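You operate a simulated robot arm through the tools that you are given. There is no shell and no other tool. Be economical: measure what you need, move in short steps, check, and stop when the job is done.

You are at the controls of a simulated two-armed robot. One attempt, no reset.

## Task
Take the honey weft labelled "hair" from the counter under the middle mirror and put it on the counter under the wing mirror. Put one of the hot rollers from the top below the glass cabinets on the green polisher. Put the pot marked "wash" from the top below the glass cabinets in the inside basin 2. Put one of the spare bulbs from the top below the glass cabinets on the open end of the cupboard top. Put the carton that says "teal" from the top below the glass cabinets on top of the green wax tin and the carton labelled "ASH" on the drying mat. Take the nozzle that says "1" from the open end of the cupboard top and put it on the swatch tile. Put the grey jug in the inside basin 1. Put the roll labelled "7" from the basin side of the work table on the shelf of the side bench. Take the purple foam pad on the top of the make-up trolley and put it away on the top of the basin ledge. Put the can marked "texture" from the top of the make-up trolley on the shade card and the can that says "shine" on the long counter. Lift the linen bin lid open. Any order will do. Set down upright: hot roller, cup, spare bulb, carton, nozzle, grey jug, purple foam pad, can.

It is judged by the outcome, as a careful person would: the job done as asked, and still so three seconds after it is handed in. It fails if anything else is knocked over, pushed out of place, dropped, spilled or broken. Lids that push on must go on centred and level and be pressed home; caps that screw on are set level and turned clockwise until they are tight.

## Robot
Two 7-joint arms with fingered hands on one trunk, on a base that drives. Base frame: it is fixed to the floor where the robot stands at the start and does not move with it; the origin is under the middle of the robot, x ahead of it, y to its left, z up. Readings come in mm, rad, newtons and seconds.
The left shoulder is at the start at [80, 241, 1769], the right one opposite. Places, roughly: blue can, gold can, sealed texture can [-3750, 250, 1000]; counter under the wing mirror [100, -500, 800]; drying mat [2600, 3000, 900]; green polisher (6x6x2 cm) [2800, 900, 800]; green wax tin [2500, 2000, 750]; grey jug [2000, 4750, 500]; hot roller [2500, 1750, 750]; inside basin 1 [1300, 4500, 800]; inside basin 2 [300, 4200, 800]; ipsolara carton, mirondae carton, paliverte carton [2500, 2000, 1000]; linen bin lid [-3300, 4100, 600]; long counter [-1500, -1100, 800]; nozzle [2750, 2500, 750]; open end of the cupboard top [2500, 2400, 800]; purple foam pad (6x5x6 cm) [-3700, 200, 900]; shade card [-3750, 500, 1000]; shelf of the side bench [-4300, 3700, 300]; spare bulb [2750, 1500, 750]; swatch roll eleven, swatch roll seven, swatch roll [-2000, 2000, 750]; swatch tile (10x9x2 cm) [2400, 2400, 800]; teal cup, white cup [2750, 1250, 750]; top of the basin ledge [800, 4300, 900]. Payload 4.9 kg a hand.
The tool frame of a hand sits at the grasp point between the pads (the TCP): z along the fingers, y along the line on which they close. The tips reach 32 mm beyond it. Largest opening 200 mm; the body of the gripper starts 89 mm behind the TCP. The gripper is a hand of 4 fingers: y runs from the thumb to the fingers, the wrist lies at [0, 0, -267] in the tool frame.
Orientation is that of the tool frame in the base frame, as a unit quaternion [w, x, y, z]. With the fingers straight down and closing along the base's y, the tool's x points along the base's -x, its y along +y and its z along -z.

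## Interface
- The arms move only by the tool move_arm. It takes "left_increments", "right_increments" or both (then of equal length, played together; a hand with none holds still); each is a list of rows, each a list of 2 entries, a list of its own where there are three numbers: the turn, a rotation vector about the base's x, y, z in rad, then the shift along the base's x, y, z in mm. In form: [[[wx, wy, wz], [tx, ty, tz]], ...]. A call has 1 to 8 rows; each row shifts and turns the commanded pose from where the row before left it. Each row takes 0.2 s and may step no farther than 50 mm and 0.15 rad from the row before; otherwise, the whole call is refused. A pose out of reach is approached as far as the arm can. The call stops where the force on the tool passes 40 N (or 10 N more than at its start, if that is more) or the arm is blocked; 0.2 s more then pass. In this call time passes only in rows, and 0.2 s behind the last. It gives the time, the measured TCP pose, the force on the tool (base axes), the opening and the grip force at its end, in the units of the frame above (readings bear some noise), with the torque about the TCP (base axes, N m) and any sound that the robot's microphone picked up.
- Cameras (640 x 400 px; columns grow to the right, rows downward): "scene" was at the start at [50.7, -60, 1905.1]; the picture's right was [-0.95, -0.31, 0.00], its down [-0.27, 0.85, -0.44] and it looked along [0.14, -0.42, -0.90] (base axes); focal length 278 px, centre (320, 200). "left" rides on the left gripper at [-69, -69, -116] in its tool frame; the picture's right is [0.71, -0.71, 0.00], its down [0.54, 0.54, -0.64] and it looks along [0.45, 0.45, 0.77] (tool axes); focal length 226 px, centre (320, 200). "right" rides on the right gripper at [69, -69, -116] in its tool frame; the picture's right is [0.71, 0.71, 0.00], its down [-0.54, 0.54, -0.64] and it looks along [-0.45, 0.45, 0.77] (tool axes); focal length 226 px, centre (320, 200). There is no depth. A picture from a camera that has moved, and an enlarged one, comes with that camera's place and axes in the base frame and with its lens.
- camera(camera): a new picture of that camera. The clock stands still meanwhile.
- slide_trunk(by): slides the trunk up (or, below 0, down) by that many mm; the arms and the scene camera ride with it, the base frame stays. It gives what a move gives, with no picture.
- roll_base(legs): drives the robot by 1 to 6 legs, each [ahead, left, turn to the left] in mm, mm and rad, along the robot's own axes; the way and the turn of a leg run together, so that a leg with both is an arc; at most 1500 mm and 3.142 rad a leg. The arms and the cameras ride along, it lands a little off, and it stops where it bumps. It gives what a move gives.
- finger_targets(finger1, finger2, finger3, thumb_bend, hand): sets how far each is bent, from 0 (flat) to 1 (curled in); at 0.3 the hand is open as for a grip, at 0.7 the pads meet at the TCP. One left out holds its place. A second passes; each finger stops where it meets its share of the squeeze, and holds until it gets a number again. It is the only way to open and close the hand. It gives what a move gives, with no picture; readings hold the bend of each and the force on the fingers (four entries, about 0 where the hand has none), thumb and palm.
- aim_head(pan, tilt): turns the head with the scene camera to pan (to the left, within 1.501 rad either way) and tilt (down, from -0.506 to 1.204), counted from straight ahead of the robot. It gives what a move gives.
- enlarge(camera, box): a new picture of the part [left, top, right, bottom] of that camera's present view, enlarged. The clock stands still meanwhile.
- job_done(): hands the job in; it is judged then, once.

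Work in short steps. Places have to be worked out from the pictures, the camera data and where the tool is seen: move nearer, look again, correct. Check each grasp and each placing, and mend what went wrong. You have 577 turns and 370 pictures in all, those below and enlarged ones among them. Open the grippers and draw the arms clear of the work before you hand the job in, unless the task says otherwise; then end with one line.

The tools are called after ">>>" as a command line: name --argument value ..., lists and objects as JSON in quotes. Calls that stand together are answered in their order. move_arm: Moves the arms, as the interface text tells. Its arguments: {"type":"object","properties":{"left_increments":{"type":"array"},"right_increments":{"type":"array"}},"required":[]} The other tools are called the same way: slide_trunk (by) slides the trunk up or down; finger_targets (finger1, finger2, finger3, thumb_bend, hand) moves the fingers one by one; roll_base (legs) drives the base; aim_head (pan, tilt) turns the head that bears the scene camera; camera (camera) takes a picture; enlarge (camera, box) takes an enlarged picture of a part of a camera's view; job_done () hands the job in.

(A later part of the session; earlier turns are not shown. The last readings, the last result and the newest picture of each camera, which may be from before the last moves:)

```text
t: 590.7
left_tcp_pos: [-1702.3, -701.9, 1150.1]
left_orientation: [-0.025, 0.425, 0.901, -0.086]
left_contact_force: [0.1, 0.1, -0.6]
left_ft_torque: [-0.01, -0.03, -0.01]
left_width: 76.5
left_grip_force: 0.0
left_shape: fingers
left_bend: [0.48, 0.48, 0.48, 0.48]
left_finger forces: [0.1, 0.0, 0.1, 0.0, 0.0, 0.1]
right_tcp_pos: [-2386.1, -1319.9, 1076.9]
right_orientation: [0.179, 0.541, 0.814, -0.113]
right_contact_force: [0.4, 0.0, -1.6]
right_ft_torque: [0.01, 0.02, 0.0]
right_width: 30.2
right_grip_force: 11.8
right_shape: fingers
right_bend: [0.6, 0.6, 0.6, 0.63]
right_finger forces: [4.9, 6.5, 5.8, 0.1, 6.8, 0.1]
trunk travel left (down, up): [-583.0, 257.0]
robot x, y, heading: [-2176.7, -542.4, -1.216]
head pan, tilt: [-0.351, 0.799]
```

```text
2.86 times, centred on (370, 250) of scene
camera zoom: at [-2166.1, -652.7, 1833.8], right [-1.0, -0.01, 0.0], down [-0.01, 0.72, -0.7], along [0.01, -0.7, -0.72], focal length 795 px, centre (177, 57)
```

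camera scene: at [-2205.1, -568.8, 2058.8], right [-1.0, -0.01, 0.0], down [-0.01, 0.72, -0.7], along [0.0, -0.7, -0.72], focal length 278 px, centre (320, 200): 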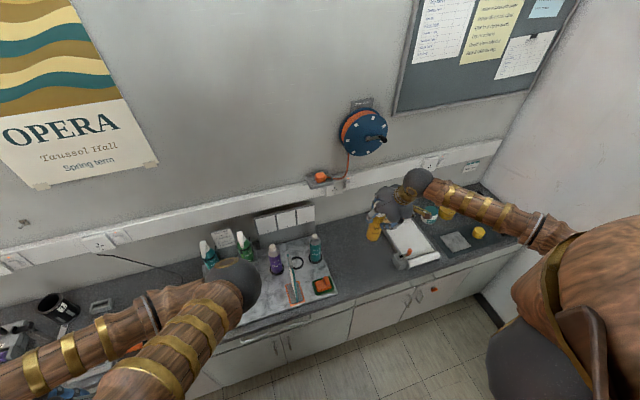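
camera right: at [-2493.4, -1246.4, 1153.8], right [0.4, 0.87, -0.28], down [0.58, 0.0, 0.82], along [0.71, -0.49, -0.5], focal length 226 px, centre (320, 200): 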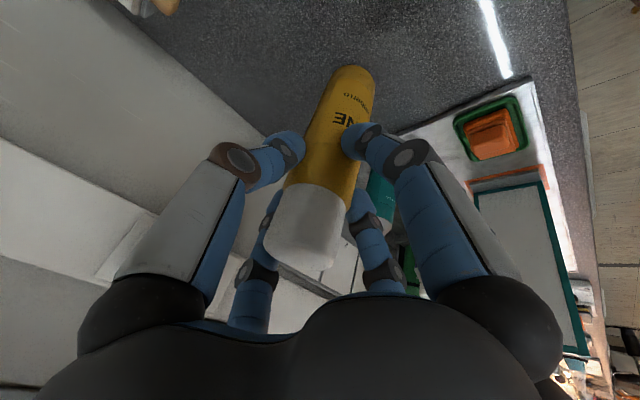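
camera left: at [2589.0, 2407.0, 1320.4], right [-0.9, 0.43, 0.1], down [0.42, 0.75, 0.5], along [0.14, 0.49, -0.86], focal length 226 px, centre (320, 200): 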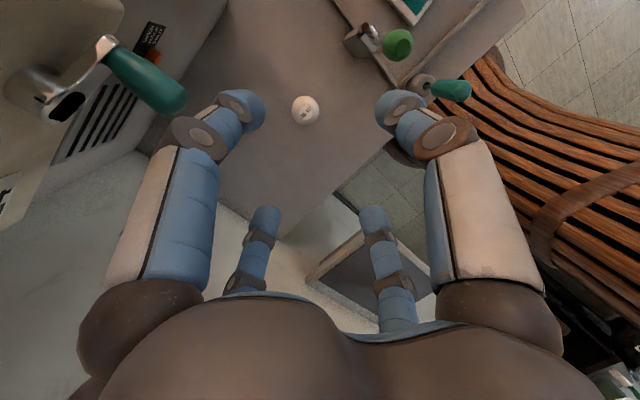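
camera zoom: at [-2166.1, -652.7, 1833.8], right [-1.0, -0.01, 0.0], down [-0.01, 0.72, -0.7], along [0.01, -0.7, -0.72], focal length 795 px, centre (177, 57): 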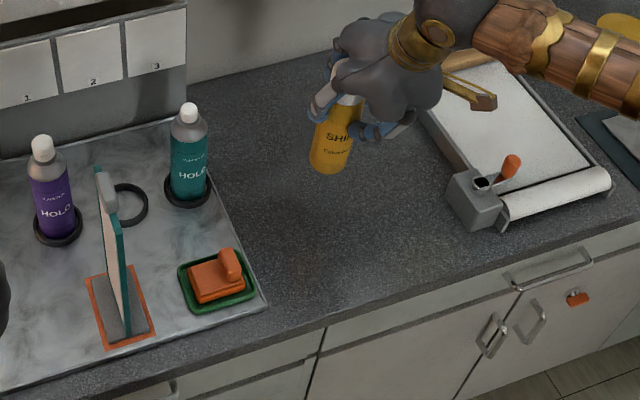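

Clear spot beneath. Lower gradually to contact.

>>> slide_trunk --by -25

>>> move_arm --right_increments '[[[0, 0, 0], [0, 0, -5]], [[0, 0, 0], [0, 0, -5]], [[0, 0, 0], [0, 0, -5]], [[0, 0, 0], [0, 0, -4]], [[0, 0, 0], [0, 0, -4]], [[0, 0, 0], [0, 0, -4]], [[0, 0, 0], [0, 0, -4]], [[0, 0, 0], [0, 0, -4]]]'

```text
t: 591.4
left_tcp_pos: [-1703.2, -700.6, 1124.1]
left_orientation: [-0.026, 0.424, 0.901, -0.087]
left_contact_force: [-1.0, 0.4, 0.3]
left_ft_torque: [0.0, 0.02, 0.04]
left_width: 76.0
left_grip_force: 0.0
left_shape: fingers
left_bend: [0.48, 0.48, 0.48, 0.48]
left_finger forces: [0.0, 0.0, 0.0, 0.0, 0.1, 0.0]
right_tcp_pos: [-2387.4, -1319.7, 1051.8]
right_orientation: [0.18, 0.541, 0.814, -0.112]
right_contact_force: [0.0, -0.6, -2.5]
right_ft_torque: [0.03, 0.03, 0.01]
right_width: 30.2
right_grip_force: 11.8
right_shape: fingers
right_bend: [0.6, 0.6, 0.6, 0.63]
right_finger forces: [5.1, 6.6, 5.7, 0.0, 6.8, 0.0]
trunk travel left (down, up): [-558.0, 282.0]
robot x, y, heading: [-2177.9, -537.9, -1.21]
head pan, tilt: [-0.351, 0.799]
```

```text
t: 593.2
left_tcp_pos: [-1703.6, -700.1, 1124.3]
left_orientation: [-0.026, 0.424, 0.901, -0.087]
left_contact_force: [0.1, 0.7, -0.4]
left_ft_torque: [0.01, 0.0, -0.03]
left_width: 76.7
left_grip_force: 0.1
left_shape: fingers
left_bend: [0.48, 0.48, 0.48, 0.48]
left_finger forces: [0.0, 0.0, 0.1, 0.0, 0.0, 0.0]
right_tcp_pos: [-2386.8, -1320.5, 1017.9]
right_orientation: [0.18, 0.542, 0.813, -0.113]
right_contact_force: [0.1, 0.7, -2.3]
right_ft_torque: [0.04, 0.02, 0.02]
right_width: 30.4
right_grip_force: 12.2
right_shape: fingers
right_bend: [0.6, 0.6, 0.6, 0.63]
right_finger forces: [4.9, 6.5, 5.7, 0.0, 6.8, 0.0]
trunk travel left (down, up): [-558.0, 282.0]
robot x, y, heading: [-2179.5, -540.0, -1.212]
head pan, tilt: [-0.351, 0.799]
```

>>> move_arm --right_increments '[[[0, 0, 0], [0, 0, -4]], [[0, 0, 0], [0, 0, -4]], [[0, 0, 0], [0, 0, -4]], [[0, 0, 0], [0, 0, -4]], [[0, 0, 0], [0, 0, -3]], [[0, 0, 0], [0, 0, -3]]]'

>>> enlarge --camera "scene" --box '[320, 190, 440, 290]'

```text
t: 594.6
left_tcp_pos: [-1703.5, -700.5, 1124.2]
left_orientation: [-0.025, 0.424, 0.901, -0.087]
left_contact_force: [-0.5, 0.7, 0.1]
left_ft_torque: [-0.01, -0.03, 0.01]
left_width: 76.2
left_grip_force: 0.1
left_shape: fingers
left_bend: [0.48, 0.48, 0.48, 0.48]
left_finger forces: [0.0, 0.1, 0.0, 0.1, 0.1, 0.1]
right_tcp_pos: [-2385.8, -1320.0, 995.4]
right_orientation: [0.18, 0.542, 0.813, -0.113]
right_contact_force: [-0.6, 0.3, -2.1]
right_ft_torque: [0.05, 0.03, -0.01]
right_width: 30.5
right_grip_force: 12.1
right_shape: fingers
right_bend: [0.6, 0.6, 0.6, 0.63]
right_finger forces: [4.9, 6.5, 5.7, 0.0, 6.7, 0.0]
trunk travel left (down, up): [-558.0, 282.0]
robot x, y, heading: [-2178.4, -541.5, -1.209]
head pan, tilt: [-0.351, 0.799]
```

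```text
4.00 times, centred on (380, 240) of scene
camera zoom: at [-2166.4, -651.8, 1808.8], right [-1.0, -0.01, 0.0], down [-0.01, 0.72, -0.7], along [0.01, -0.7, -0.72], focal length 1113 px, centre (80, 40)
```

zoom: 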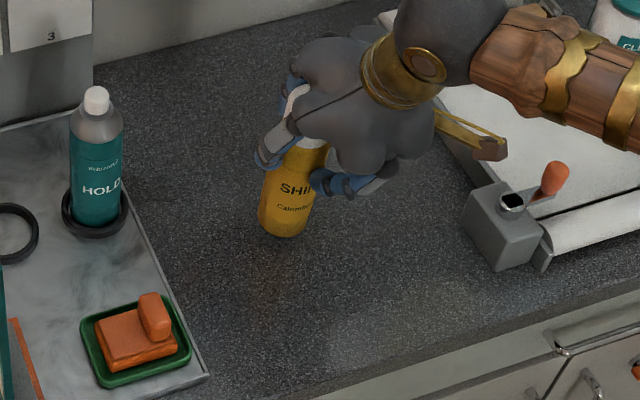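

>>> move_arm --right_increments '[[[0, 0, 0], [0, 0, -4]], [[0, 0, 0], [0, 0, -4]], [[0, 0, 0], [0, 0, -4]], [[0, 0, 0], [0, 0, -3]], [[0, 0, 0], [0, 0, -3]], [[0, 0, 0], [0, 0, -3]], [[0, 0, 0], [0, 0, -3]], [[0, 0, 0], [0, 0, -3]]]'

```text
t: 596.4
left_tcp_pos: [-1701.8, -698.8, 1126.2]
left_orientation: [-0.026, 0.424, 0.901, -0.089]
left_contact_force: [0.8, -0.2, 0.4]
left_ft_torque: [-0.03, -0.01, 0.0]
left_width: 76.5
left_grip_force: 0.1
left_shape: fingers
left_bend: [0.48, 0.48, 0.48, 0.48]
left_finger forces: [0.0, 0.0, 0.1, 0.0, 0.0, 0.1]
right_tcp_pos: [-2386.8, -1317.4, 973.6]
right_orientation: [0.181, 0.541, 0.813, -0.116]
right_contact_force: [-2.6, -0.1, 34.0]
right_ft_torque: [0.27, 0.07, 0.0]
right_width: 27.1
right_grip_force: 22.2
right_shape: fingers
right_bend: [0.61, 0.6, 0.59, 0.63]
right_finger forces: [13.4, 8.0, 12.5, 0.0, 9.5, 0.0]
trunk travel left (down, up): [-558.0, 282.0]
robot x, y, heading: [-2178.9, -540.5, -1.21]
head pan, tilt: [-0.351, 0.799]
```

Contact at 974. Relieve, open, and check.

>>> move_arm --right_increments '[[[0, 0, 0], [0, 0, 3]]]'

>>> finger_targets --hand "right" --finger1 0.5 --finger2 0.5 --finger3 0.5 --thumb_bend 0.5

>>> camera --camera "right"

```text
t: 596.8
left_tcp_pos: [-1702.8, -698.2, 1124.6]
left_orientation: [-0.025, 0.424, 0.901, -0.088]
left_contact_force: [0.5, 0.2, -0.4]
left_ft_torque: [0.05, -0.02, 0.01]
left_width: 76.5
left_grip_force: 0.1
left_shape: fingers
left_bend: [0.48, 0.48, 0.48, 0.48]
left_finger forces: [0.0, 0.0, 0.1, 0.0, 0.1, 0.1]
right_tcp_pos: [-2386.7, -1318.4, 973.0]
right_orientation: [0.18, 0.541, 0.813, -0.114]
right_contact_force: [-3.9, 0.4, 27.4]
right_ft_torque: [0.26, 0.11, 0.03]
right_width: 26.3
right_grip_force: 20.6
right_shape: fingers
right_bend: [0.61, 0.6, 0.59, 0.63]
right_finger forces: [12.5, 7.9, 11.2, 0.0, 9.5, 0.0]
trunk travel left (down, up): [-558.0, 282.0]
robot x, y, heading: [-2177.5, -542.0, -1.207]
head pan, tilt: [-0.351, 0.799]
```

```text
t: 597.8
left_tcp_pos: [-1703.0, -701.4, 1125.2]
left_orientation: [-0.026, 0.425, 0.901, -0.088]
left_contact_force: [0.2, -0.1, 0.3]
left_ft_torque: [-0.01, 0.0, 0.02]
left_width: 76.6
left_grip_force: 0.0
left_shape: fingers
left_bend: [0.48, 0.48, 0.48, 0.48]
left_finger forces: [0.0, 0.1, 0.0, 0.0, 0.0, 0.0]
right_tcp_pos: [-2387.3, -1320.7, 970.5]
right_orientation: [0.179, 0.541, 0.814, -0.112]
right_contact_force: [0.4, 0.2, -0.1]
right_ft_torque: [-0.03, 0.02, 0.0]
right_width: 68.5
right_grip_force: 0.0
right_shape: fingers
right_bend: [0.5, 0.5, 0.5, 0.5]
right_finger forces: [0.0, 0.0, 0.1, 0.0, 0.1, 0.0]
trunk travel left (down, up): [-558.0, 282.0]
robot x, y, heading: [-2176.5, -545.6, -1.214]
head pan, tilt: [-0.351, 0.799]
```

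```text
54 pictures are left
camera right: at [-2493.5, -1246.2, 1047.8], right [0.4, 0.87, -0.28], down [0.58, 0.0, 0.82], along [0.71, -0.49, -0.5], focal length 226 px, centre (320, 200)
```

right: 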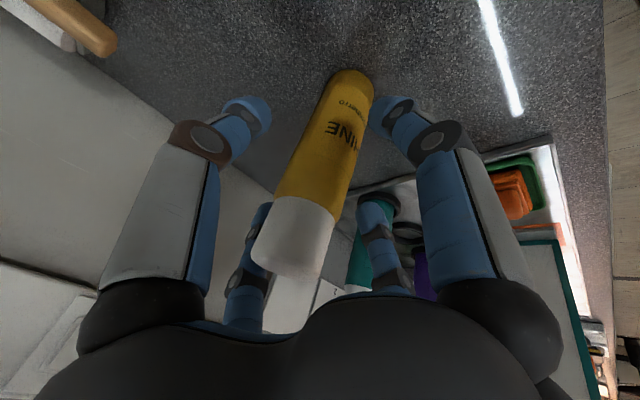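

SHINE stands. I withdraw along the tilted hand axis, then raise the trunk.

>>> move_arm --right_increments '[[[0, 0, 0], [-4, 8, 19]], [[0, 0, 0], [-7, 16, 39]], [[0, 0, 0], [-7, 16, 39]], [[0, 0, 0], [-7, 16, 39]], [[0, 0, 0], [-5, 12, 28]]]'

>>> roll_base --legs '[[-300, 0, 0]]'

>>> camera --camera "scene"

```text
t: 599.0
left_tcp_pos: [-1702.6, -699.8, 1124.8]
left_orientation: [-0.026, 0.424, 0.901, -0.088]
left_contact_force: [-0.1, -1.0, 0.5]
left_ft_torque: [0.0, 0.03, -0.01]
left_width: 76.3
left_grip_force: 0.0
left_shape: fingers
left_bend: [0.48, 0.48, 0.48, 0.48]
left_finger forces: [0.0, 0.0, 0.0, 0.0, 0.1, 0.0]
right_tcp_pos: [-2418.3, -1251.2, 1137.8]
right_orientation: [0.18, 0.541, 0.814, -0.113]
right_contact_force: [0.4, -0.5, 0.0]
right_ft_torque: [0.0, -0.01, 0.01]
right_width: 68.6
right_grip_force: 0.0
right_shape: fingers
right_bend: [0.5, 0.5, 0.5, 0.5]
right_finger forces: [0.1, 0.1, 0.1, 0.0, 0.0, 0.2]
trunk travel left (down, up): [-558.0, 282.0]
robot x, y, heading: [-2178.5, -541.2, -1.209]
head pan, tilt: [-0.351, 0.799]
```

```text
t: 601.0
left_tcp_pos: [-1809.4, -422.4, 1123.5]
left_orientation: [-0.027, 0.426, 0.9, -0.087]
left_contact_force: [0.4, 0.1, 0.0]
left_ft_torque: [0.03, 0.05, 0.0]
left_width: 76.2
left_grip_force: 0.0
left_shape: fingers
left_bend: [0.48, 0.48, 0.48, 0.48]
left_finger forces: [0.0, 0.1, 0.0, 0.0, 0.0, 0.0]
right_tcp_pos: [-2524.2, -969.4, 1135.0]
right_orientation: [0.179, 0.543, 0.813, -0.112]
right_contact_force: [0.0, -1.3, -0.7]
right_ft_torque: [0.04, 0.02, 0.02]
right_width: 68.8
right_grip_force: 0.0
right_shape: fingers
right_bend: [0.5, 0.5, 0.5, 0.5]
right_finger forces: [0.1, 0.1, 0.1, 0.0, 0.1, 0.0]
trunk travel left (down, up): [-558.0, 282.0]
robot x, y, heading: [-2283.6, -259.1, -1.217]
head pan, tilt: [-0.351, 0.799]
```

```text
53 pictures are left
camera scene: at [-2271.1, -372.0, 1808.6], right [-1.0, 0.0, 0.0], down [0.0, 0.72, -0.7], along [0.0, -0.7, -0.72], focal length 278 px, centre (320, 200)
```

scene: 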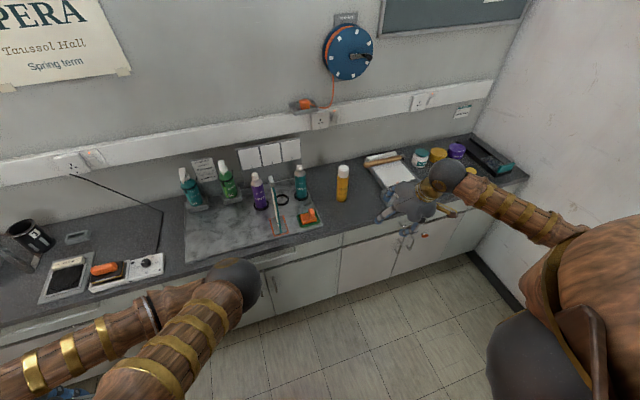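

SHINE stands on the long counter. Now back to the trolley for the purple pad: raise, turn to face it, undo the tilt, and approach.

>>> slide_trunk --by 130

>>> roll_base --legs '[[0, 0, -1.573], [0, -480, 0], [350, 0, 0]]'

>>> move_arm --right_increments '[[[0.041, -0.109, 0], [10, 4, 0]], [[0.041, -0.109, 0], [10, 4, 0]], [[0.041, -0.109, 0], [10, 4, 0]], [[0.036, -0.095, 0], [0, 0, 0]]]'

>>> camera --camera "right"

```text
t: 602.6
left_tcp_pos: [-1810.0, -420.5, 1255.1]
left_orientation: [-0.026, 0.425, 0.9, -0.087]
left_contact_force: [0.3, 0.0, -0.5]
left_ft_torque: [0.0, 0.0, -0.02]
left_width: 76.3
left_grip_force: 0.1
left_shape: fingers
left_bend: [0.48, 0.48, 0.48, 0.48]
left_finger forces: [0.0, 0.0, 0.0, 0.0, 0.0, 0.0]
right_tcp_pos: [-2525.4, -968.2, 1265.8]
right_orientation: [0.179, 0.544, 0.812, -0.114]
right_contact_force: [-0.1, -0.8, -0.5]
right_ft_torque: [-0.01, 0.0, -0.01]
right_width: 69.0
right_grip_force: 0.1
right_shape: fingers
right_bend: [0.5, 0.5, 0.5, 0.5]
right_finger forces: [0.0, 0.0, 0.0, 0.1, 0.0, 0.1]
trunk travel left (down, up): [-688.0, 152.0]
robot x, y, heading: [-2282.2, -258.7, -1.216]
head pan, tilt: [-0.351, 0.799]
```

```text
t: 611.2
left_tcp_pos: [-2937.6, -403.6, 1255.6]
left_orientation: [-0.08, 0.936, 0.339, -0.046]
left_contact_force: [-0.1, -0.5, -0.2]
left_ft_torque: [-0.02, 0.03, -0.01]
left_width: 76.5
left_grip_force: 0.0
left_shape: fingers
left_bend: [0.48, 0.48, 0.48, 0.48]
left_finger forces: [0.0, 0.0, 0.0, 0.0, 0.1, 0.1]
right_tcp_pos: [-3491.1, 307.7, 1267.8]
right_orientation: [0.048, 0.958, 0.194, -0.208]
right_contact_force: [0.1, -0.7, 0.8]
right_ft_torque: [0.01, 0.06, 0.01]
right_width: 68.8
right_grip_force: 0.1
right_shape: fingers
right_bend: [0.5, 0.5, 0.5, 0.5]
right_finger forces: [0.0, 0.0, 0.0, 0.0, 0.0, 0.0]
trunk travel left (down, up): [-688.0, 152.0]
robot x, y, heading: [-2779.7, 70.8, -2.781]
head pan, tilt: [-0.351, 0.799]
```

```text
t: 612.2
left_tcp_pos: [-2941.4, -405.8, 1254.3]
left_orientation: [-0.08, 0.937, 0.338, -0.043]
left_contact_force: [0.6, 0.0, -1.0]
left_ft_torque: [0.03, -0.01, -0.01]
left_width: 76.4
left_grip_force: 0.0
left_shape: fingers
left_bend: [0.48, 0.48, 0.48, 0.48]
left_finger forces: [0.0, 0.1, 0.0, 0.0, 0.0, 0.0]
right_tcp_pos: [-3464.5, 318.4, 1265.4]
right_orientation: [0.011, 0.981, 0.195, 0.016]
right_contact_force: [-0.2, 0.1, -0.6]
right_ft_torque: [-0.02, -0.02, -0.01]
right_width: 68.8
right_grip_force: 0.1
right_shape: fingers
right_bend: [0.5, 0.5, 0.5, 0.5]
right_finger forces: [0.1, 0.1, 0.0, 0.0, 0.1, 0.0]
trunk travel left (down, up): [-688.0, 152.0]
robot x, y, heading: [-2783.3, 75.1, -2.779]
head pan, tilt: [-0.351, 0.799]
```

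```text
52 pictures are left
camera right: at [-3430.5, 409.2, 1382.6], right [0.92, -0.38, 0.04], down [-0.32, -0.7, 0.64], along [-0.22, -0.61, -0.76], focal length 226 px, centre (320, 200)
```

right: 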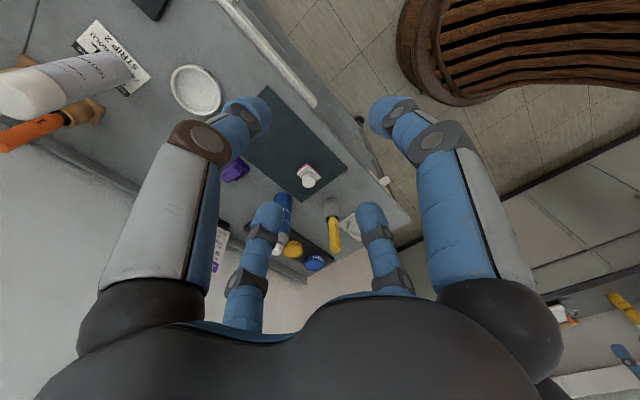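

Pad at about [-3725,203]. Drive ahead 262, then look down on it.

>>> roll_base --legs '[[262, 10, 0]]'

>>> move_arm --right_increments '[[[0, 0, 0], [0, 0, -40]], [[0, 0, 0], [0, 0, -40]], [[0, 0, 0], [0, 0, -30]]]'

>>> camera --camera "right"

```text
t: 614.1
left_tcp_pos: [-3177.4, -503.5, 1255.4]
left_orientation: [-0.08, 0.937, 0.338, -0.044]
left_contact_force: [0.7, 0.1, 0.6]
left_ft_torque: [-0.05, 0.02, 0.01]
left_width: 76.4
left_grip_force: 0.0
left_shape: fingers
left_bend: [0.48, 0.48, 0.48, 0.48]
left_finger forces: [0.0, 0.0, 0.1, 0.1, 0.1, 0.1]
right_tcp_pos: [-3698.0, 219.7, 1268.6]
right_orientation: [0.012, 0.981, 0.195, 0.012]
right_contact_force: [1.0, 0.4, 0.4]
right_ft_torque: [-0.04, 0.05, -0.01]
right_width: 68.8
right_grip_force: 0.1
right_shape: fingers
right_bend: [0.5, 0.5, 0.5, 0.5]
right_finger forces: [0.0, 0.0, 0.0, 0.1, 0.1, 0.0]
trunk travel left (down, up): [-688.0, 152.0]
robot x, y, heading: [-3020.7, -26.1, -2.782]
head pan, tilt: [-0.351, 0.799]
```

```text
t: 614.9
left_tcp_pos: [-3181.0, -505.8, 1254.9]
left_orientation: [-0.08, 0.936, 0.339, -0.043]
left_contact_force: [0.3, 0.5, 0.6]
left_ft_torque: [0.02, 0.02, 0.01]
left_width: 76.5
left_grip_force: 0.1
left_shape: fingers
left_bend: [0.48, 0.48, 0.48, 0.48]
left_finger forces: [0.0, 0.1, 0.0, 0.1, 0.0, 0.1]
right_tcp_pos: [-3701.4, 219.0, 1157.6]
right_orientation: [0.012, 0.981, 0.195, 0.014]
right_contact_force: [0.4, -0.6, 0.3]
right_ft_torque: [-0.01, -0.02, 0.01]
right_width: 69.1
right_grip_force: 0.0
right_shape: fingers
right_bend: [0.5, 0.5, 0.5, 0.5]
right_finger forces: [0.0, 0.0, 0.0, 0.0, 0.0, 0.0]
trunk travel left (down, up): [-688.0, 152.0]
robot x, y, heading: [-3024.4, -31.1, -2.784]
head pan, tilt: [-0.351, 0.799]
```

```text
51 pictures are left
camera right: at [-3667.2, 309.2, 1273.3], right [0.92, -0.38, 0.04], down [-0.32, -0.7, 0.64], along [-0.22, -0.61, -0.76], focal length 226 px, centre (320, 200)
```

right: 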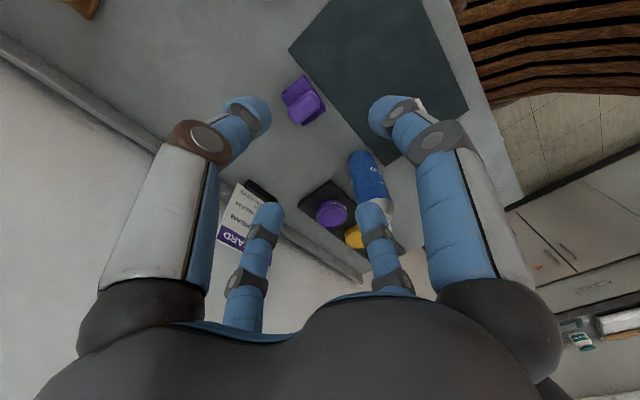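

>>> move_arm --right_increments '[[[0, 0, 0], [-10, -6, -40]], [[0, 0, 0], [-9, -5, -45]], [[0, 0, 0], [0, 0, -45]], [[0, 0, 0], [0, 0, -40]]]'

>>> camera --camera "right"

```text
t: 615.9
left_tcp_pos: [-3179.6, -505.8, 1254.6]
left_orientation: [-0.08, 0.936, 0.339, -0.045]
left_contact_force: [0.3, 1.4, -0.9]
left_ft_torque: [-0.03, -0.01, -0.01]
left_width: 76.4
left_grip_force: 0.0
left_shape: fingers
left_bend: [0.48, 0.48, 0.48, 0.48]
left_finger forces: [0.0, 0.1, 0.0, 0.1, 0.0, 0.0]
right_tcp_pos: [-3718.0, 208.0, 985.7]
right_orientation: [0.011, 0.981, 0.195, 0.014]
right_contact_force: [-0.1, 0.0, 0.2]
right_ft_torque: [-0.02, 0.02, -0.03]
right_width: 69.1
right_grip_force: 0.0
right_shape: fingers
right_bend: [0.5, 0.5, 0.5, 0.5]
right_finger forces: [0.0, 0.1, 0.0, 0.1, 0.0, 0.0]
trunk travel left (down, up): [-688.0, 152.0]
robot x, y, heading: [-3021.1, -33.4, -2.779]
head pan, tilt: [-0.351, 0.799]
```

```text
50 pictures are left
camera right: at [-3685.0, 298.7, 1102.3], right [0.92, -0.38, 0.04], down [-0.31, -0.7, 0.64], along [-0.22, -0.61, -0.76], focal length 226 px, centre (320, 200)
```

right: 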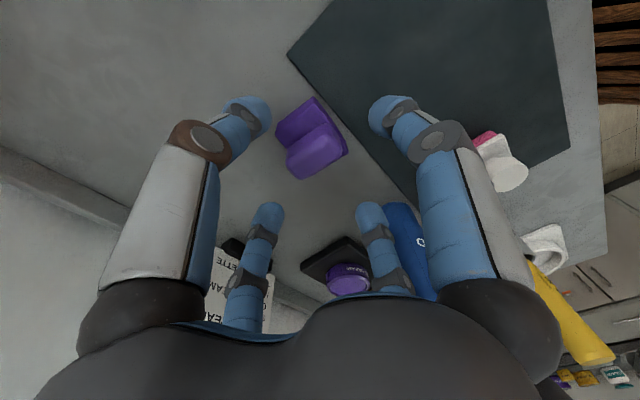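

I align yaw (−0.2 rad), bias a little away from the HOLD can, and descend to 903.

>>> move_arm --right_increments '[[[0, 0, -0.1], [-4, 3, -20]], [[0, 0, -0.1], [-4, 3, -20]], [[0, 0, 0], [0, 0, -22]], [[0, 0, 0], [0, 0, -20]]]'

>>> camera --camera "right"

```text
t: 616.8
left_tcp_pos: [-3178.3, -507.1, 1254.7]
left_orientation: [-0.081, 0.936, 0.338, -0.044]
left_contact_force: [-0.3, 0.1, 0.2]
left_ft_torque: [0.02, 0.0, -0.03]
left_width: 76.3
left_grip_force: 0.1
left_shape: fingers
left_bend: [0.48, 0.48, 0.48, 0.48]
left_finger forces: [0.0, 0.1, 0.0, 0.0, 0.1, 0.1]
right_tcp_pos: [-3730.4, 213.4, 925.8]
right_orientation: [0.013, 0.995, 0.095, 0.011]
right_contact_force: [1.3, 0.1, 12.7]
right_ft_torque: [0.21, -0.75, 0.01]
right_width: 70.0
right_grip_force: 6.3
right_shape: fingers
right_bend: [0.49, 0.5, 0.5, 0.5]
right_finger forces: [12.0, 0.0, 0.1, 0.0, 0.1, 0.1]
trunk travel left (down, up): [-688.0, 152.0]
robot x, y, heading: [-3020.1, -30.5, -2.782]
head pan, tilt: [-0.351, 0.799]
stopped in row 4 (right hand): the force on the tool passed its limit (the readings are from after the stop); the commanded pose is now the measured one
```

```text
49 pictures are left
camera right: at [-3678.0, 296.5, 1041.6], right [0.83, -0.56, 0.03], down [-0.45, -0.62, 0.65], along [-0.34, -0.55, -0.76], focal length 226 px, centre (320, 200)
```

right: 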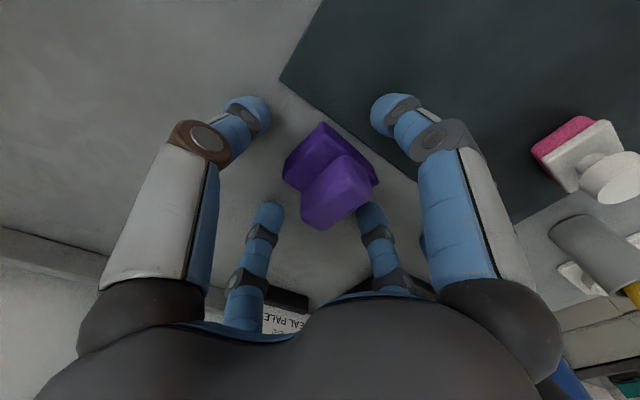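

Fingertip touches the trolley surface (top ≈880). I raise 3 mm and close on the pad.

>>> move_arm --right_increments '[[[0, 0, 0], [3, -1, 5]]]'

>>> finger_targets --hand "right" --finger1 0.64 --finger2 0.64 --finger3 0.64 --thumb_bend 0.64

>>> camera --camera "right"

```text
t: 617.2
left_tcp_pos: [-3182.2, -505.8, 1253.4]
left_orientation: [-0.08, 0.936, 0.339, -0.045]
left_contact_force: [0.4, 0.1, -0.5]
left_ft_torque: [0.0, 0.02, 0.01]
left_width: 76.1
left_grip_force: 0.0
left_shape: fingers
left_bend: [0.48, 0.48, 0.48, 0.48]
left_finger forces: [0.0, 0.0, 0.0, 0.1, 0.0, 0.1]
right_tcp_pos: [-3729.1, 214.6, 926.3]
right_orientation: [0.013, 0.995, 0.095, 0.012]
right_contact_force: [-0.2, -0.5, 0.0]
right_ft_torque: [-0.04, 0.01, -0.02]
right_width: 69.2
right_grip_force: 0.0
right_shape: fingers
right_bend: [0.5, 0.5, 0.5, 0.5]
right_finger forces: [0.0, 0.1, 0.0, 0.0, 0.1, 0.1]
trunk travel left (down, up): [-688.0, 152.0]
robot x, y, heading: [-3022.7, -30.5, -2.782]
head pan, tilt: [-0.351, 0.799]
```

```text
t: 618.2
left_tcp_pos: [-3181.0, -504.8, 1255.1]
left_orientation: [-0.081, 0.937, 0.338, -0.044]
left_contact_force: [0.3, -0.1, -0.5]
left_ft_torque: [0.0, 0.03, 0.02]
left_width: 76.2
left_grip_force: 0.0
left_shape: fingers
left_bend: [0.48, 0.48, 0.48, 0.48]
left_finger forces: [0.0, 0.0, 0.1, 0.0, 0.0, 0.1]
right_tcp_pos: [-3728.6, 214.4, 927.8]
right_orientation: [0.014, 0.995, 0.095, 0.012]
right_contact_force: [0.2, 1.0, 0.4]
right_ft_torque: [0.02, 0.01, 0.04]
right_width: 36.5
right_grip_force: 11.1
right_shape: fingers
right_bend: [0.6, 0.59, 0.62, 0.61]
right_finger forces: [5.8, 6.9, 2.6, 0.0, 8.4, 0.0]
trunk travel left (down, up): [-688.0, 152.0]
robot x, y, heading: [-3022.1, -26.3, -2.779]
head pan, tilt: [-0.351, 0.799]
```

```text
48 pictures are left
camera right: at [-3676.6, 296.5, 1044.6], right [0.83, -0.56, 0.04], down [-0.45, -0.62, 0.65], along [-0.34, -0.55, -0.76], focal length 226 px, centre (320, 200)
```

right: 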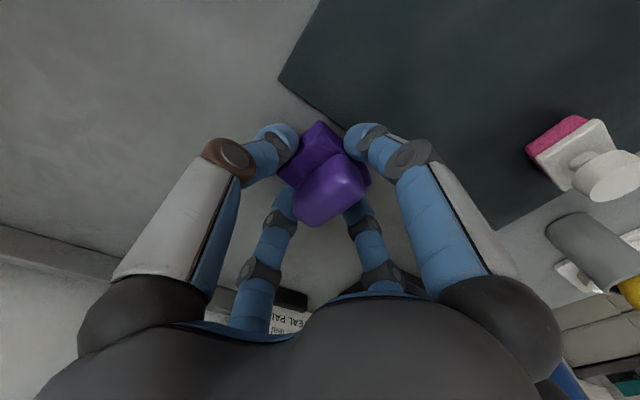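

Held on four sides. I lift and check it comes up level.

>>> move_arm --right_increments '[[[0, 0, 0], [0, 0, 15]], [[0, 0, 0], [0, 0, 40]], [[0, 0, 0], [0, 0, 45]], [[0, 0, 0], [0, 0, 45]], [[0, 0, 0], [0, 0, 45]]]'

>>> camera --camera "right"

```text
t: 619.4
left_tcp_pos: [-3180.3, -504.9, 1254.9]
left_orientation: [-0.08, 0.937, 0.338, -0.044]
left_contact_force: [0.6, -1.2, 0.3]
left_ft_torque: [0.02, 0.03, -0.02]
left_width: 76.4
left_grip_force: 0.2
left_shape: fingers
left_bend: [0.48, 0.48, 0.48, 0.48]
left_finger forces: [0.1, 0.1, 0.0, 0.0, 0.0, 0.0]
right_tcp_pos: [-3729.0, 213.4, 1118.6]
right_orientation: [0.012, 0.995, 0.095, 0.011]
right_contact_force: [0.3, -0.3, 0.2]
right_ft_torque: [0.03, 0.0, 0.01]
right_width: 36.5
right_grip_force: 11.5
right_shape: fingers
right_bend: [0.6, 0.59, 0.62, 0.61]
right_finger forces: [5.6, 6.7, 2.7, 0.0, 8.2, 0.0]
trunk travel left (down, up): [-688.0, 152.0]
robot x, y, heading: [-3023.2, -29.6, -2.783]
head pan, tilt: [-0.351, 0.799]
```

```text
47 pictures are left
camera right: at [-3676.6, 296.6, 1235.4], right [0.83, -0.56, 0.04], down [-0.45, -0.62, 0.65], along [-0.34, -0.55, -0.76], focal length 226 px, centre (320, 200)
```

right: 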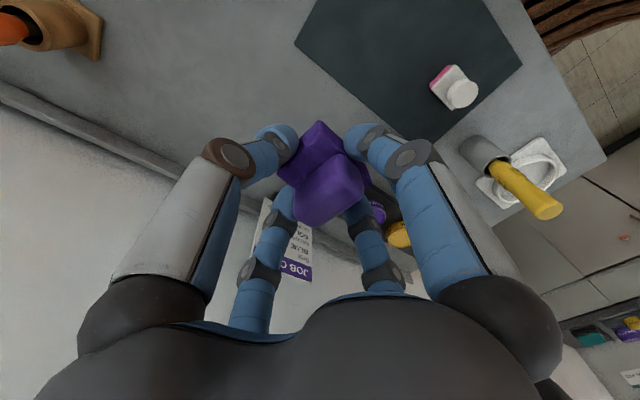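

Pad is held. Now the long drive to the basin ledge: around the table's low end. First back off, strafe, and turn around.

>>> roll_base --legs '[[-440, 0, 0], [0, 335, 0], [0, 0, 3.14]]'

>>> roll_base --legs '[[0, -240, 0], [1200, 0, 0], [1200, 0, 0], [0, 0, 1.57]]'

>>> aim_head --pan 0.0 --tilt 0.5

>>> camera --camera "scene"

```text
t: 631.1
left_tcp_pos: [-2301.6, 286.9, 1254.5]
left_orientation: [0.041, -0.314, 0.945, -0.082]
left_contact_force: [0.4, 1.1, 0.0]
left_ft_torque: [-0.01, -0.03, 0.0]
left_width: 76.5
left_grip_force: 0.1
left_shape: fingers
left_bend: [0.48, 0.48, 0.48, 0.48]
left_finger forces: [0.0, 0.0, 0.0, 0.0, 0.1, 0.0]
right_tcp_pos: [-1791.0, -460.5, 1118.5]
right_orientation: [-0.011, -0.07, 0.997, 0.014]
right_contact_force: [0.3, -0.4, -0.3]
right_ft_torque: [0.01, -0.03, 0.03]
right_width: 35.7
right_grip_force: 11.4
right_shape: fingers
right_bend: [0.6, 0.59, 0.62, 0.61]
right_finger forces: [5.1, 6.2, 2.5, 0.0, 8.0, 0.0]
trunk travel left (down, up): [-688.0, 152.0]
robot x, y, heading: [-2485.7, -181.5, 0.316]
head pan, tilt: [-0.351, 0.799]
```

```text
t: 648.1
left_tcp_pos: [-590.4, 474.1, 1253.9]
left_orientation: [-0.086, 0.889, -0.449, 0.027]
left_contact_force: [0.4, -0.1, -0.6]
left_ft_torque: [-0.02, 0.0, 0.0]
left_width: 76.4
left_grip_force: 0.0
left_shape: fingers
left_bend: [0.48, 0.48, 0.48, 0.48]
left_finger forces: [0.1, 0.1, 0.0, 0.2, 0.0, 0.0]
right_tcp_pos: [160.4, 979.9, 1118.1]
right_orientation: [0.018, 0.751, -0.66, -0.002]
right_contact_force: [0.0, -0.8, -0.3]
right_ft_torque: [-0.04, -0.04, 0.02]
right_width: 35.3
right_grip_force: 10.6
right_shape: fingers
right_bend: [0.61, 0.59, 0.62, 0.61]
right_finger forces: [4.7, 6.1, 2.4, 0.0, 8.0, 0.1]
trunk travel left (down, up): [-688.0, 152.0]
robot x, y, heading: [-124.3, 289.3, 1.872]
head pan, tilt: [-0.351, 0.799]
```

```text
t: 648.9
left_tcp_pos: [-590.9, 473.2, 1255.3]
left_orientation: [-0.087, 0.889, -0.449, 0.029]
left_contact_force: [0.7, 0.1, -0.2]
left_ft_torque: [-0.03, 0.01, -0.01]
left_width: 76.6
left_grip_force: 0.1
left_shape: fingers
left_bend: [0.48, 0.48, 0.48, 0.48]
left_finger forces: [0.1, 0.0, 0.0, 0.0, 0.1, 0.1]
right_tcp_pos: [160.6, 978.7, 1118.7]
right_orientation: [0.018, 0.751, -0.66, -0.002]
right_contact_force: [-0.3, -0.3, -0.2]
right_ft_torque: [0.01, 0.01, 0.02]
right_width: 35.2
right_grip_force: 10.2
right_shape: fingers
right_bend: [0.61, 0.59, 0.62, 0.61]
right_finger forces: [4.7, 6.0, 2.4, 0.0, 8.0, 0.0]
trunk travel left (down, up): [-688.0, 152.0]
robot x, y, heading: [-127.7, 289.4, 1.875]
head pan, tilt: [0.0, 0.499]
```

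```text
46 pictures are left
camera scene: at [-160.0, 403.8, 1964.7], right [0.95, 0.3, 0.0], down [0.14, -0.46, -0.88], along [-0.26, 0.84, -0.48], focal length 278 px, centre (320, 200)
```

scene: 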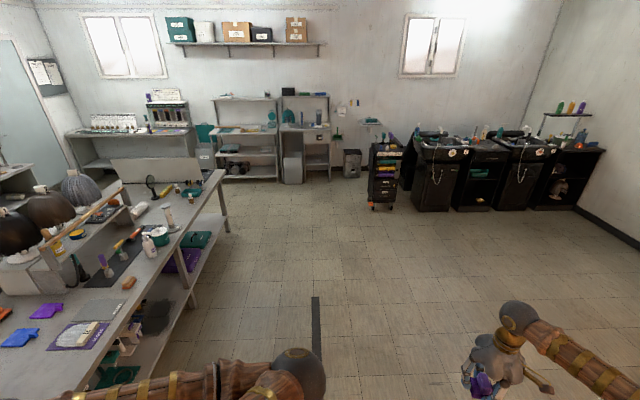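

Open floor ahead. I drive forward and right to in front of the basin ledge.

>>> roll_base --legs '[[0, 0, 0.055], [1200, 0, 0], [0, -1000, 0], [0, -950, 0], [1150, 0, 0]]'

>>> aim_head --pan -0.3 --tilt 0.7

>>> camera --camera "scene"

```text
t: 670.3
left_tcp_pos: [479.2, 3314.6, 1255.3]
left_orientation: [-0.088, 0.899, -0.428, 0.026]
left_contact_force: [0.0, -0.2, -0.2]
left_ft_torque: [0.0, 0.02, -0.03]
left_width: 76.5
left_grip_force: 0.0
left_shape: fingers
left_bend: [0.48, 0.48, 0.48, 0.48]
left_finger forces: [0.0, 0.0, 0.1, 0.1, 0.1, 0.1]
right_tcp_pos: [1205.8, 3854.4, 1119.4]
right_orientation: [0.018, 0.767, -0.642, -0.002]
right_contact_force: [-0.3, -0.2, -0.3]
right_ft_torque: [0.0, -0.02, -0.02]
right_width: 35.6
right_grip_force: 10.6
right_shape: fingers
right_bend: [0.61, 0.59, 0.62, 0.61]
right_finger forces: [4.9, 6.2, 2.5, 0.1, 8.0, 0.0]
trunk travel left (down, up): [-688.0, 152.0]
robot x, y, heading: [954.3, 3150.1, 1.922]
head pan, tilt: [0.0, 0.499]
```

```text
t: 671.1
left_tcp_pos: [478.2, 3314.6, 1254.1]
left_orientation: [-0.087, 0.899, -0.428, 0.027]
left_contact_force: [-0.2, -0.9, 0.2]
left_ft_torque: [0.0, -0.02, 0.01]
left_width: 76.4
left_grip_force: 0.2
left_shape: fingers
left_bend: [0.48, 0.48, 0.48, 0.48]
left_finger forces: [0.1, 0.0, 0.0, 0.0, 0.1, 0.0]
right_tcp_pos: [1204.5, 3854.5, 1117.8]
right_orientation: [0.018, 0.767, -0.641, -0.002]
right_contact_force: [0.3, -0.2, -0.4]
right_ft_torque: [0.01, -0.02, 0.0]
right_width: 35.3
right_grip_force: 11.0
right_shape: fingers
right_bend: [0.61, 0.59, 0.62, 0.61]
right_finger forces: [4.7, 6.1, 2.5, 0.0, 8.0, 0.1]
trunk travel left (down, up): [-688.0, 152.0]
robot x, y, heading: [953.8, 3149.2, 1.919]
head pan, tilt: [-0.3, 0.7]
```

```text
45 pictures are left
camera scene: at [939.3, 3264.7, 1947.1], right [1.0, 0.05, 0.0], down [0.03, -0.64, -0.77], along [-0.04, 0.76, -0.64], focal length 278 px, centre (320, 200)
```

scene: 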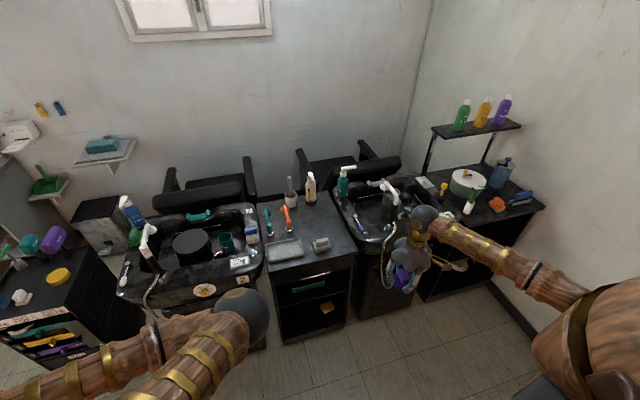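

>>> enlarge --camera "scene" --box '[245, 170, 385, 280]'

```text
3.64 times, centred on (315, 225) of scene
camera zoom: at [939.3, 3264.7, 1947.1], right [1.0, 0.05, 0.0], down [0.03, -0.64, -0.77], along [-0.04, 0.76, -0.64], focal length 1012 px, centre (338, 109)
```

zoom: 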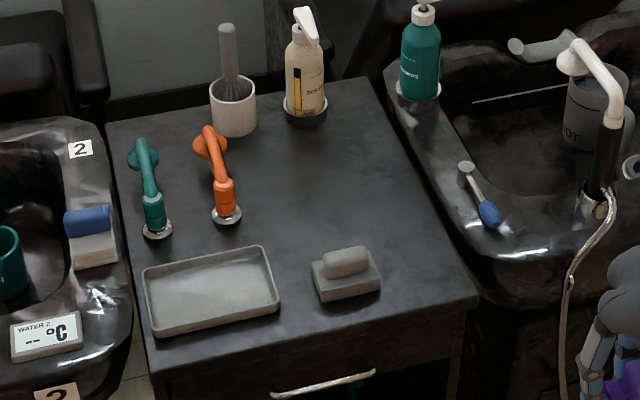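

Free spot on the ledge near [905,4345]. I drive left 114, ahead 470 and look.

>>> roll_base --legs '[[0, 114, 0], [480, 0, 0]]'

>>> camera --camera "right"

>>> camera --camera "scene"

```text
t: 674.8
left_tcp_pos: [205.6, 3730.6, 1256.2]
left_orientation: [-0.088, 0.898, -0.43, 0.025]
left_contact_force: [0.0, 0.0, -0.4]
left_ft_torque: [0.04, 0.02, 0.01]
left_width: 76.4
left_grip_force: 0.0
left_shape: fingers
left_bend: [0.48, 0.48, 0.48, 0.48]
left_finger forces: [0.0, 0.0, 0.0, 0.1, 0.1, 0.0]
right_tcp_pos: [932.9, 4269.7, 1119.4]
right_orientation: [0.018, 0.766, -0.643, -0.002]
right_contact_force: [0.9, 1.6, -0.7]
right_ft_torque: [0.01, 0.03, 0.0]
right_width: 35.3
right_grip_force: 11.0
right_shape: fingers
right_bend: [0.61, 0.59, 0.62, 0.61]
right_finger forces: [4.7, 6.3, 2.5, 0.1, 8.0, 0.1]
trunk travel left (down, up): [-688.0, 152.0]
robot x, y, heading: [677.5, 3565.7, 1.916]
head pan, tilt: [-0.3, 0.7]
```

```text
43 pictures are left
camera right: at [1017.0, 4215.5, 1235.6], right [-0.57, -0.82, 0.03], down [-0.61, 0.45, 0.65], along [-0.55, 0.35, -0.76], focal length 226 px, centre (320, 200)
```

right: 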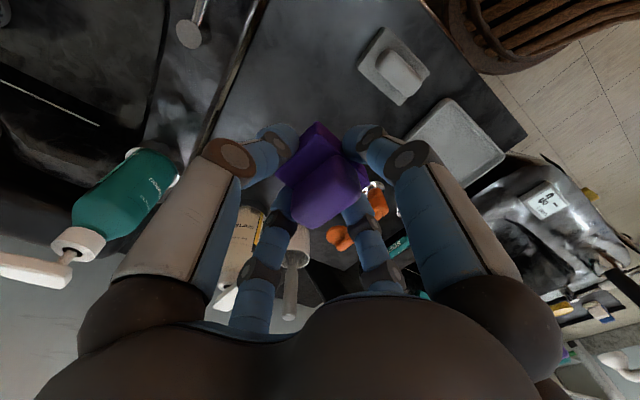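

```text
42 pictures are left
camera scene: at [666.8, 3678.2, 1947.3], right [1.0, 0.05, 0.0], down [0.03, -0.64, -0.77], along [-0.04, 0.77, -0.64], focal length 278 px, centre (320, 200)
```

scene: 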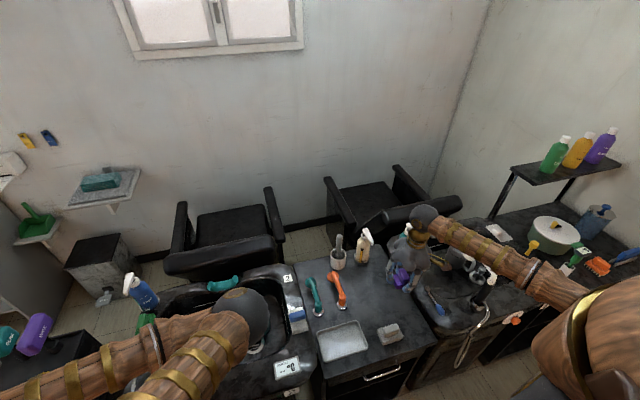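

Still 78 mm to go; drive ahead, then lower part-way with the trunk.

>>> roll_base --legs '[[78, 0, 0]]'

>>> slide_trunk --by -170

>>> enlarge --camera "scene" --box '[270, 210, 470, 370]'

>>> camera --camera "right"

```text
t: 675.9
left_tcp_pos: [183.3, 3793.0, 1257.8]
left_orientation: [-0.09, 0.898, -0.43, 0.024]
left_contact_force: [-0.1, -1.0, 0.8]
left_ft_torque: [0.13, 0.04, -0.01]
left_width: 76.6
left_grip_force: 0.1
left_shape: fingers
left_bend: [0.48, 0.48, 0.48, 0.48]
left_finger forces: [0.0, 0.0, 0.1, 0.1, 0.0, 0.0]
right_tcp_pos: [910.1, 4333.5, 1124.3]
right_orientation: [0.015, 0.767, -0.642, -0.005]
right_contact_force: [0.3, -1.3, 0.4]
right_ft_torque: [0.11, 0.04, 0.01]
right_width: 35.5
right_grip_force: 10.7
right_shape: fingers
right_bend: [0.61, 0.59, 0.62, 0.61]
right_finger forces: [4.8, 6.2, 2.5, 0.0, 8.0, 0.1]
trunk travel left (down, up): [-688.0, 152.0]
robot x, y, heading: [650.3, 3635.0, 1.918]
head pan, tilt: [-0.3, 0.7]
```

```text
t: 677.8
left_tcp_pos: [180.1, 3801.7, 1084.8]
left_orientation: [-0.087, 0.898, -0.43, 0.026]
left_contact_force: [0.1, -0.1, -0.4]
left_ft_torque: [0.01, 0.01, 0.0]
left_width: 76.8
left_grip_force: 0.0
left_shape: fingers
left_bend: [0.48, 0.48, 0.48, 0.48]
left_finger forces: [0.0, 0.1, 0.0, 0.0, 0.1, 0.0]
right_tcp_pos: [907.8, 4341.5, 948.9]
right_orientation: [0.018, 0.766, -0.643, -0.002]
right_contact_force: [0.4, -0.3, 0.2]
right_ft_torque: [-0.05, 0.02, 0.0]
right_width: 35.3
right_grip_force: 10.7
right_shape: fingers
right_bend: [0.61, 0.59, 0.62, 0.61]
right_finger forces: [4.8, 6.3, 2.5, 0.0, 8.0, 0.0]
trunk travel left (down, up): [-518.0, 322.0]
robot x, y, heading: [652.7, 3636.4, 1.919]
head pan, tilt: [-0.3, 0.7]
```

```text
2.50 times, centred on (370, 290) of scene
camera zoom: at [641.3, 3750.2, 1777.2], right [1.0, 0.05, 0.0], down [0.03, -0.64, -0.77], along [-0.04, 0.76, -0.64], focal length 696 px, centre (195, -25)
```

zoom: 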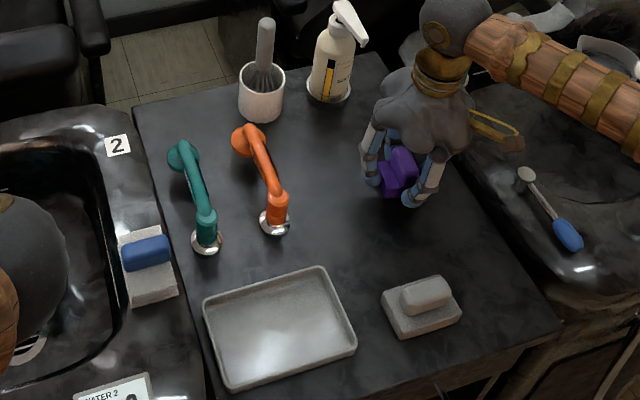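

```text
40 pictures are left
camera right: at [991.4, 4287.1, 1065.2], right [-0.57, -0.82, 0.04], down [-0.61, 0.46, 0.65], along [-0.55, 0.35, -0.76], focal length 226 px, centre (320, 200)
```

right: 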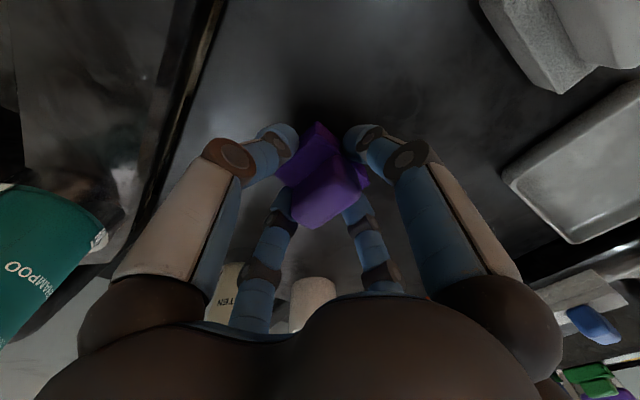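

Clear spot underneath. Lower in small steps to contact.

>>> move_arm --right_increments '[[[0, 0, 0], [0, 0, -10]], [[0, 0, 0], [0, 0, -8]], [[0, 0, 0], [0, 0, -6]], [[0, 0, 0], [0, 0, -5]], [[0, 0, 0], [0, 0, -4]], [[0, 0, 0], [0, 0, -4]], [[0, 0, 0], [0, 0, -4]], [[0, 0, 0], [0, 0, -4]]]'

```text
t: 679.0
left_tcp_pos: [179.1, 3799.3, 1085.6]
left_orientation: [-0.087, 0.899, -0.428, 0.026]
left_contact_force: [-0.3, -0.1, -0.3]
left_ft_torque: [0.0, 0.01, 0.0]
left_width: 76.4
left_grip_force: 0.0
left_shape: fingers
left_bend: [0.48, 0.48, 0.48, 0.48]
left_finger forces: [0.0, 0.0, 0.0, 0.0, 0.0, 0.0]
right_tcp_pos: [910.8, 4341.5, 922.3]
right_orientation: [0.016, 0.765, -0.644, -0.002]
right_contact_force: [-0.4, -6.4, 23.8]
right_ft_torque: [-0.19, -0.24, -0.12]
right_width: 34.7
right_grip_force: 18.3
right_shape: fingers
right_bend: [0.61, 0.58, 0.62, 0.61]
right_finger forces: [7.2, 9.3, 3.7, 0.1, 16.7, 0.1]
trunk travel left (down, up): [-518.0, 322.0]
robot x, y, heading: [655.7, 3643.4, 1.918]
head pan, tilt: [-0.3, 0.7]
stopped in row 5 (right hand): the force on the tool passed its limit (the readings are from after the stop); the commanded pose is now the measured one
```

Contact. Relieve, open, and lift away.

>>> move_arm --right_increments '[[[0, 0, 0], [0, 0, 2]]]'

>>> finger_targets --hand "right" --finger1 0.48 --finger2 0.48 --finger3 0.48 --thumb_bend 0.48

>>> slide_trunk --by 200

>>> camera --camera "right"

>>> enlarge --camera "scene" --box '[270, 210, 470, 370]'

```text
t: 679.4
left_tcp_pos: [180.6, 3802.0, 1085.5]
left_orientation: [-0.088, 0.898, -0.43, 0.026]
left_contact_force: [0.9, -0.7, 0.3]
left_ft_torque: [-0.02, -0.02, 0.0]
left_width: 76.2
left_grip_force: 0.0
left_shape: fingers
left_bend: [0.48, 0.48, 0.48, 0.48]
left_finger forces: [0.0, 0.1, 0.0, 0.1, 0.0, 0.0]
right_tcp_pos: [909.3, 4341.0, 922.5]
right_orientation: [0.015, 0.766, -0.643, -0.002]
right_contact_force: [-1.8, -2.6, 15.6]
right_ft_torque: [-0.14, -0.04, -0.02]
right_width: 34.8
right_grip_force: 15.6
right_shape: fingers
right_bend: [0.61, 0.58, 0.62, 0.61]
right_finger forces: [6.5, 8.9, 4.0, 0.0, 11.2, 0.0]
trunk travel left (down, up): [-518.0, 322.0]
robot x, y, heading: [653.5, 3640.8, 1.919]
head pan, tilt: [-0.3, 0.7]
```

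```text
t: 680.4
left_tcp_pos: [180.0, 3799.8, 1084.4]
left_orientation: [-0.088, 0.899, -0.429, 0.026]
left_contact_force: [0.2, -0.4, -0.1]
left_ft_torque: [0.02, 0.0, -0.03]
left_width: 76.4
left_grip_force: 0.0
left_shape: fingers
left_bend: [0.48, 0.48, 0.48, 0.48]
left_finger forces: [0.0, 0.0, 0.1, 0.1, 0.0, 0.0]
right_tcp_pos: [909.7, 4340.4, 924.4]
right_orientation: [0.015, 0.766, -0.643, -0.002]
right_contact_force: [-5.1, 1.3, 28.4]
right_ft_torque: [1.01, -0.65, 0.26]
right_width: 69.6
right_grip_force: 14.0
right_shape: fingers
right_bend: [0.48, 0.48, 0.49, 0.5]
right_finger forces: [0.0, 0.0, 10.7, 0.1, 17.6, 0.1]
trunk travel left (down, up): [-518.0, 322.0]
robot x, y, heading: [654.1, 3639.7, 1.915]
head pan, tilt: [-0.3, 0.7]
```

```text
t: 682.5
left_tcp_pos: [180.3, 3802.6, 1284.5]
left_orientation: [-0.087, 0.898, -0.43, 0.027]
left_contact_force: [-1.1, 0.0, 0.4]
left_ft_torque: [-0.01, 0.01, 0.02]
left_width: 76.2
left_grip_force: 0.0
left_shape: fingers
left_bend: [0.48, 0.48, 0.48, 0.48]
left_finger forces: [0.1, 0.1, 0.0, 0.1, 0.0, 0.1]
right_tcp_pos: [910.4, 4340.8, 1121.2]
right_orientation: [0.016, 0.765, -0.644, -0.001]
right_contact_force: [-0.3, 0.2, -0.7]
right_ft_torque: [0.01, 0.0, 0.01]
right_width: 76.0
right_grip_force: 0.0
right_shape: fingers
right_bend: [0.48, 0.48, 0.48, 0.48]
right_finger forces: [0.1, 0.0, 0.0, 0.1, 0.0, 0.1]
trunk travel left (down, up): [-718.0, 122.0]
robot x, y, heading: [654.0, 3642.7, 1.918]
head pan, tilt: [-0.3, 0.7]
```

```text
39 pictures are left
camera right: at [993.6, 4287.5, 1237.0], right [-0.57, -0.82, 0.03], down [-0.61, 0.46, 0.65], along [-0.54, 0.35, -0.76], focal length 226 px, centre (320, 200)
```

right: 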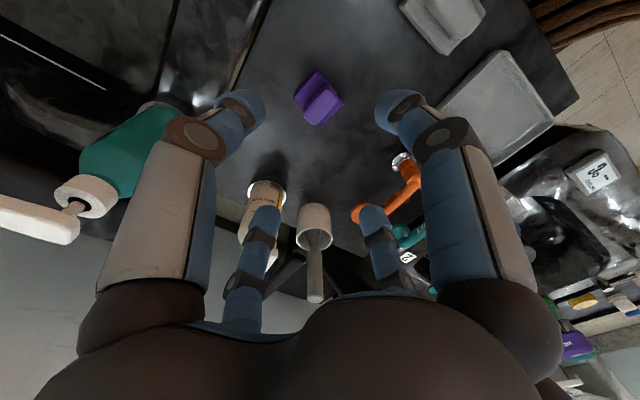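

```text
2.50 times, centred on (370, 290) of scene
camera zoom: at [641.0, 3751.2, 1977.0], right [1.0, 0.05, 0.0], down [0.03, -0.64, -0.76], along [-0.04, 0.76, -0.64], focal length 696 px, centre (195, -25)
```

zoom: 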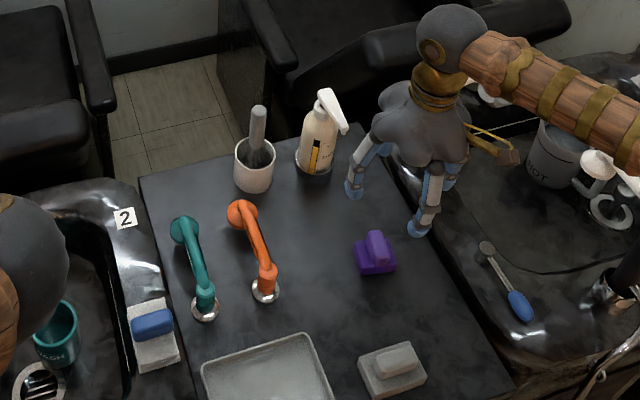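

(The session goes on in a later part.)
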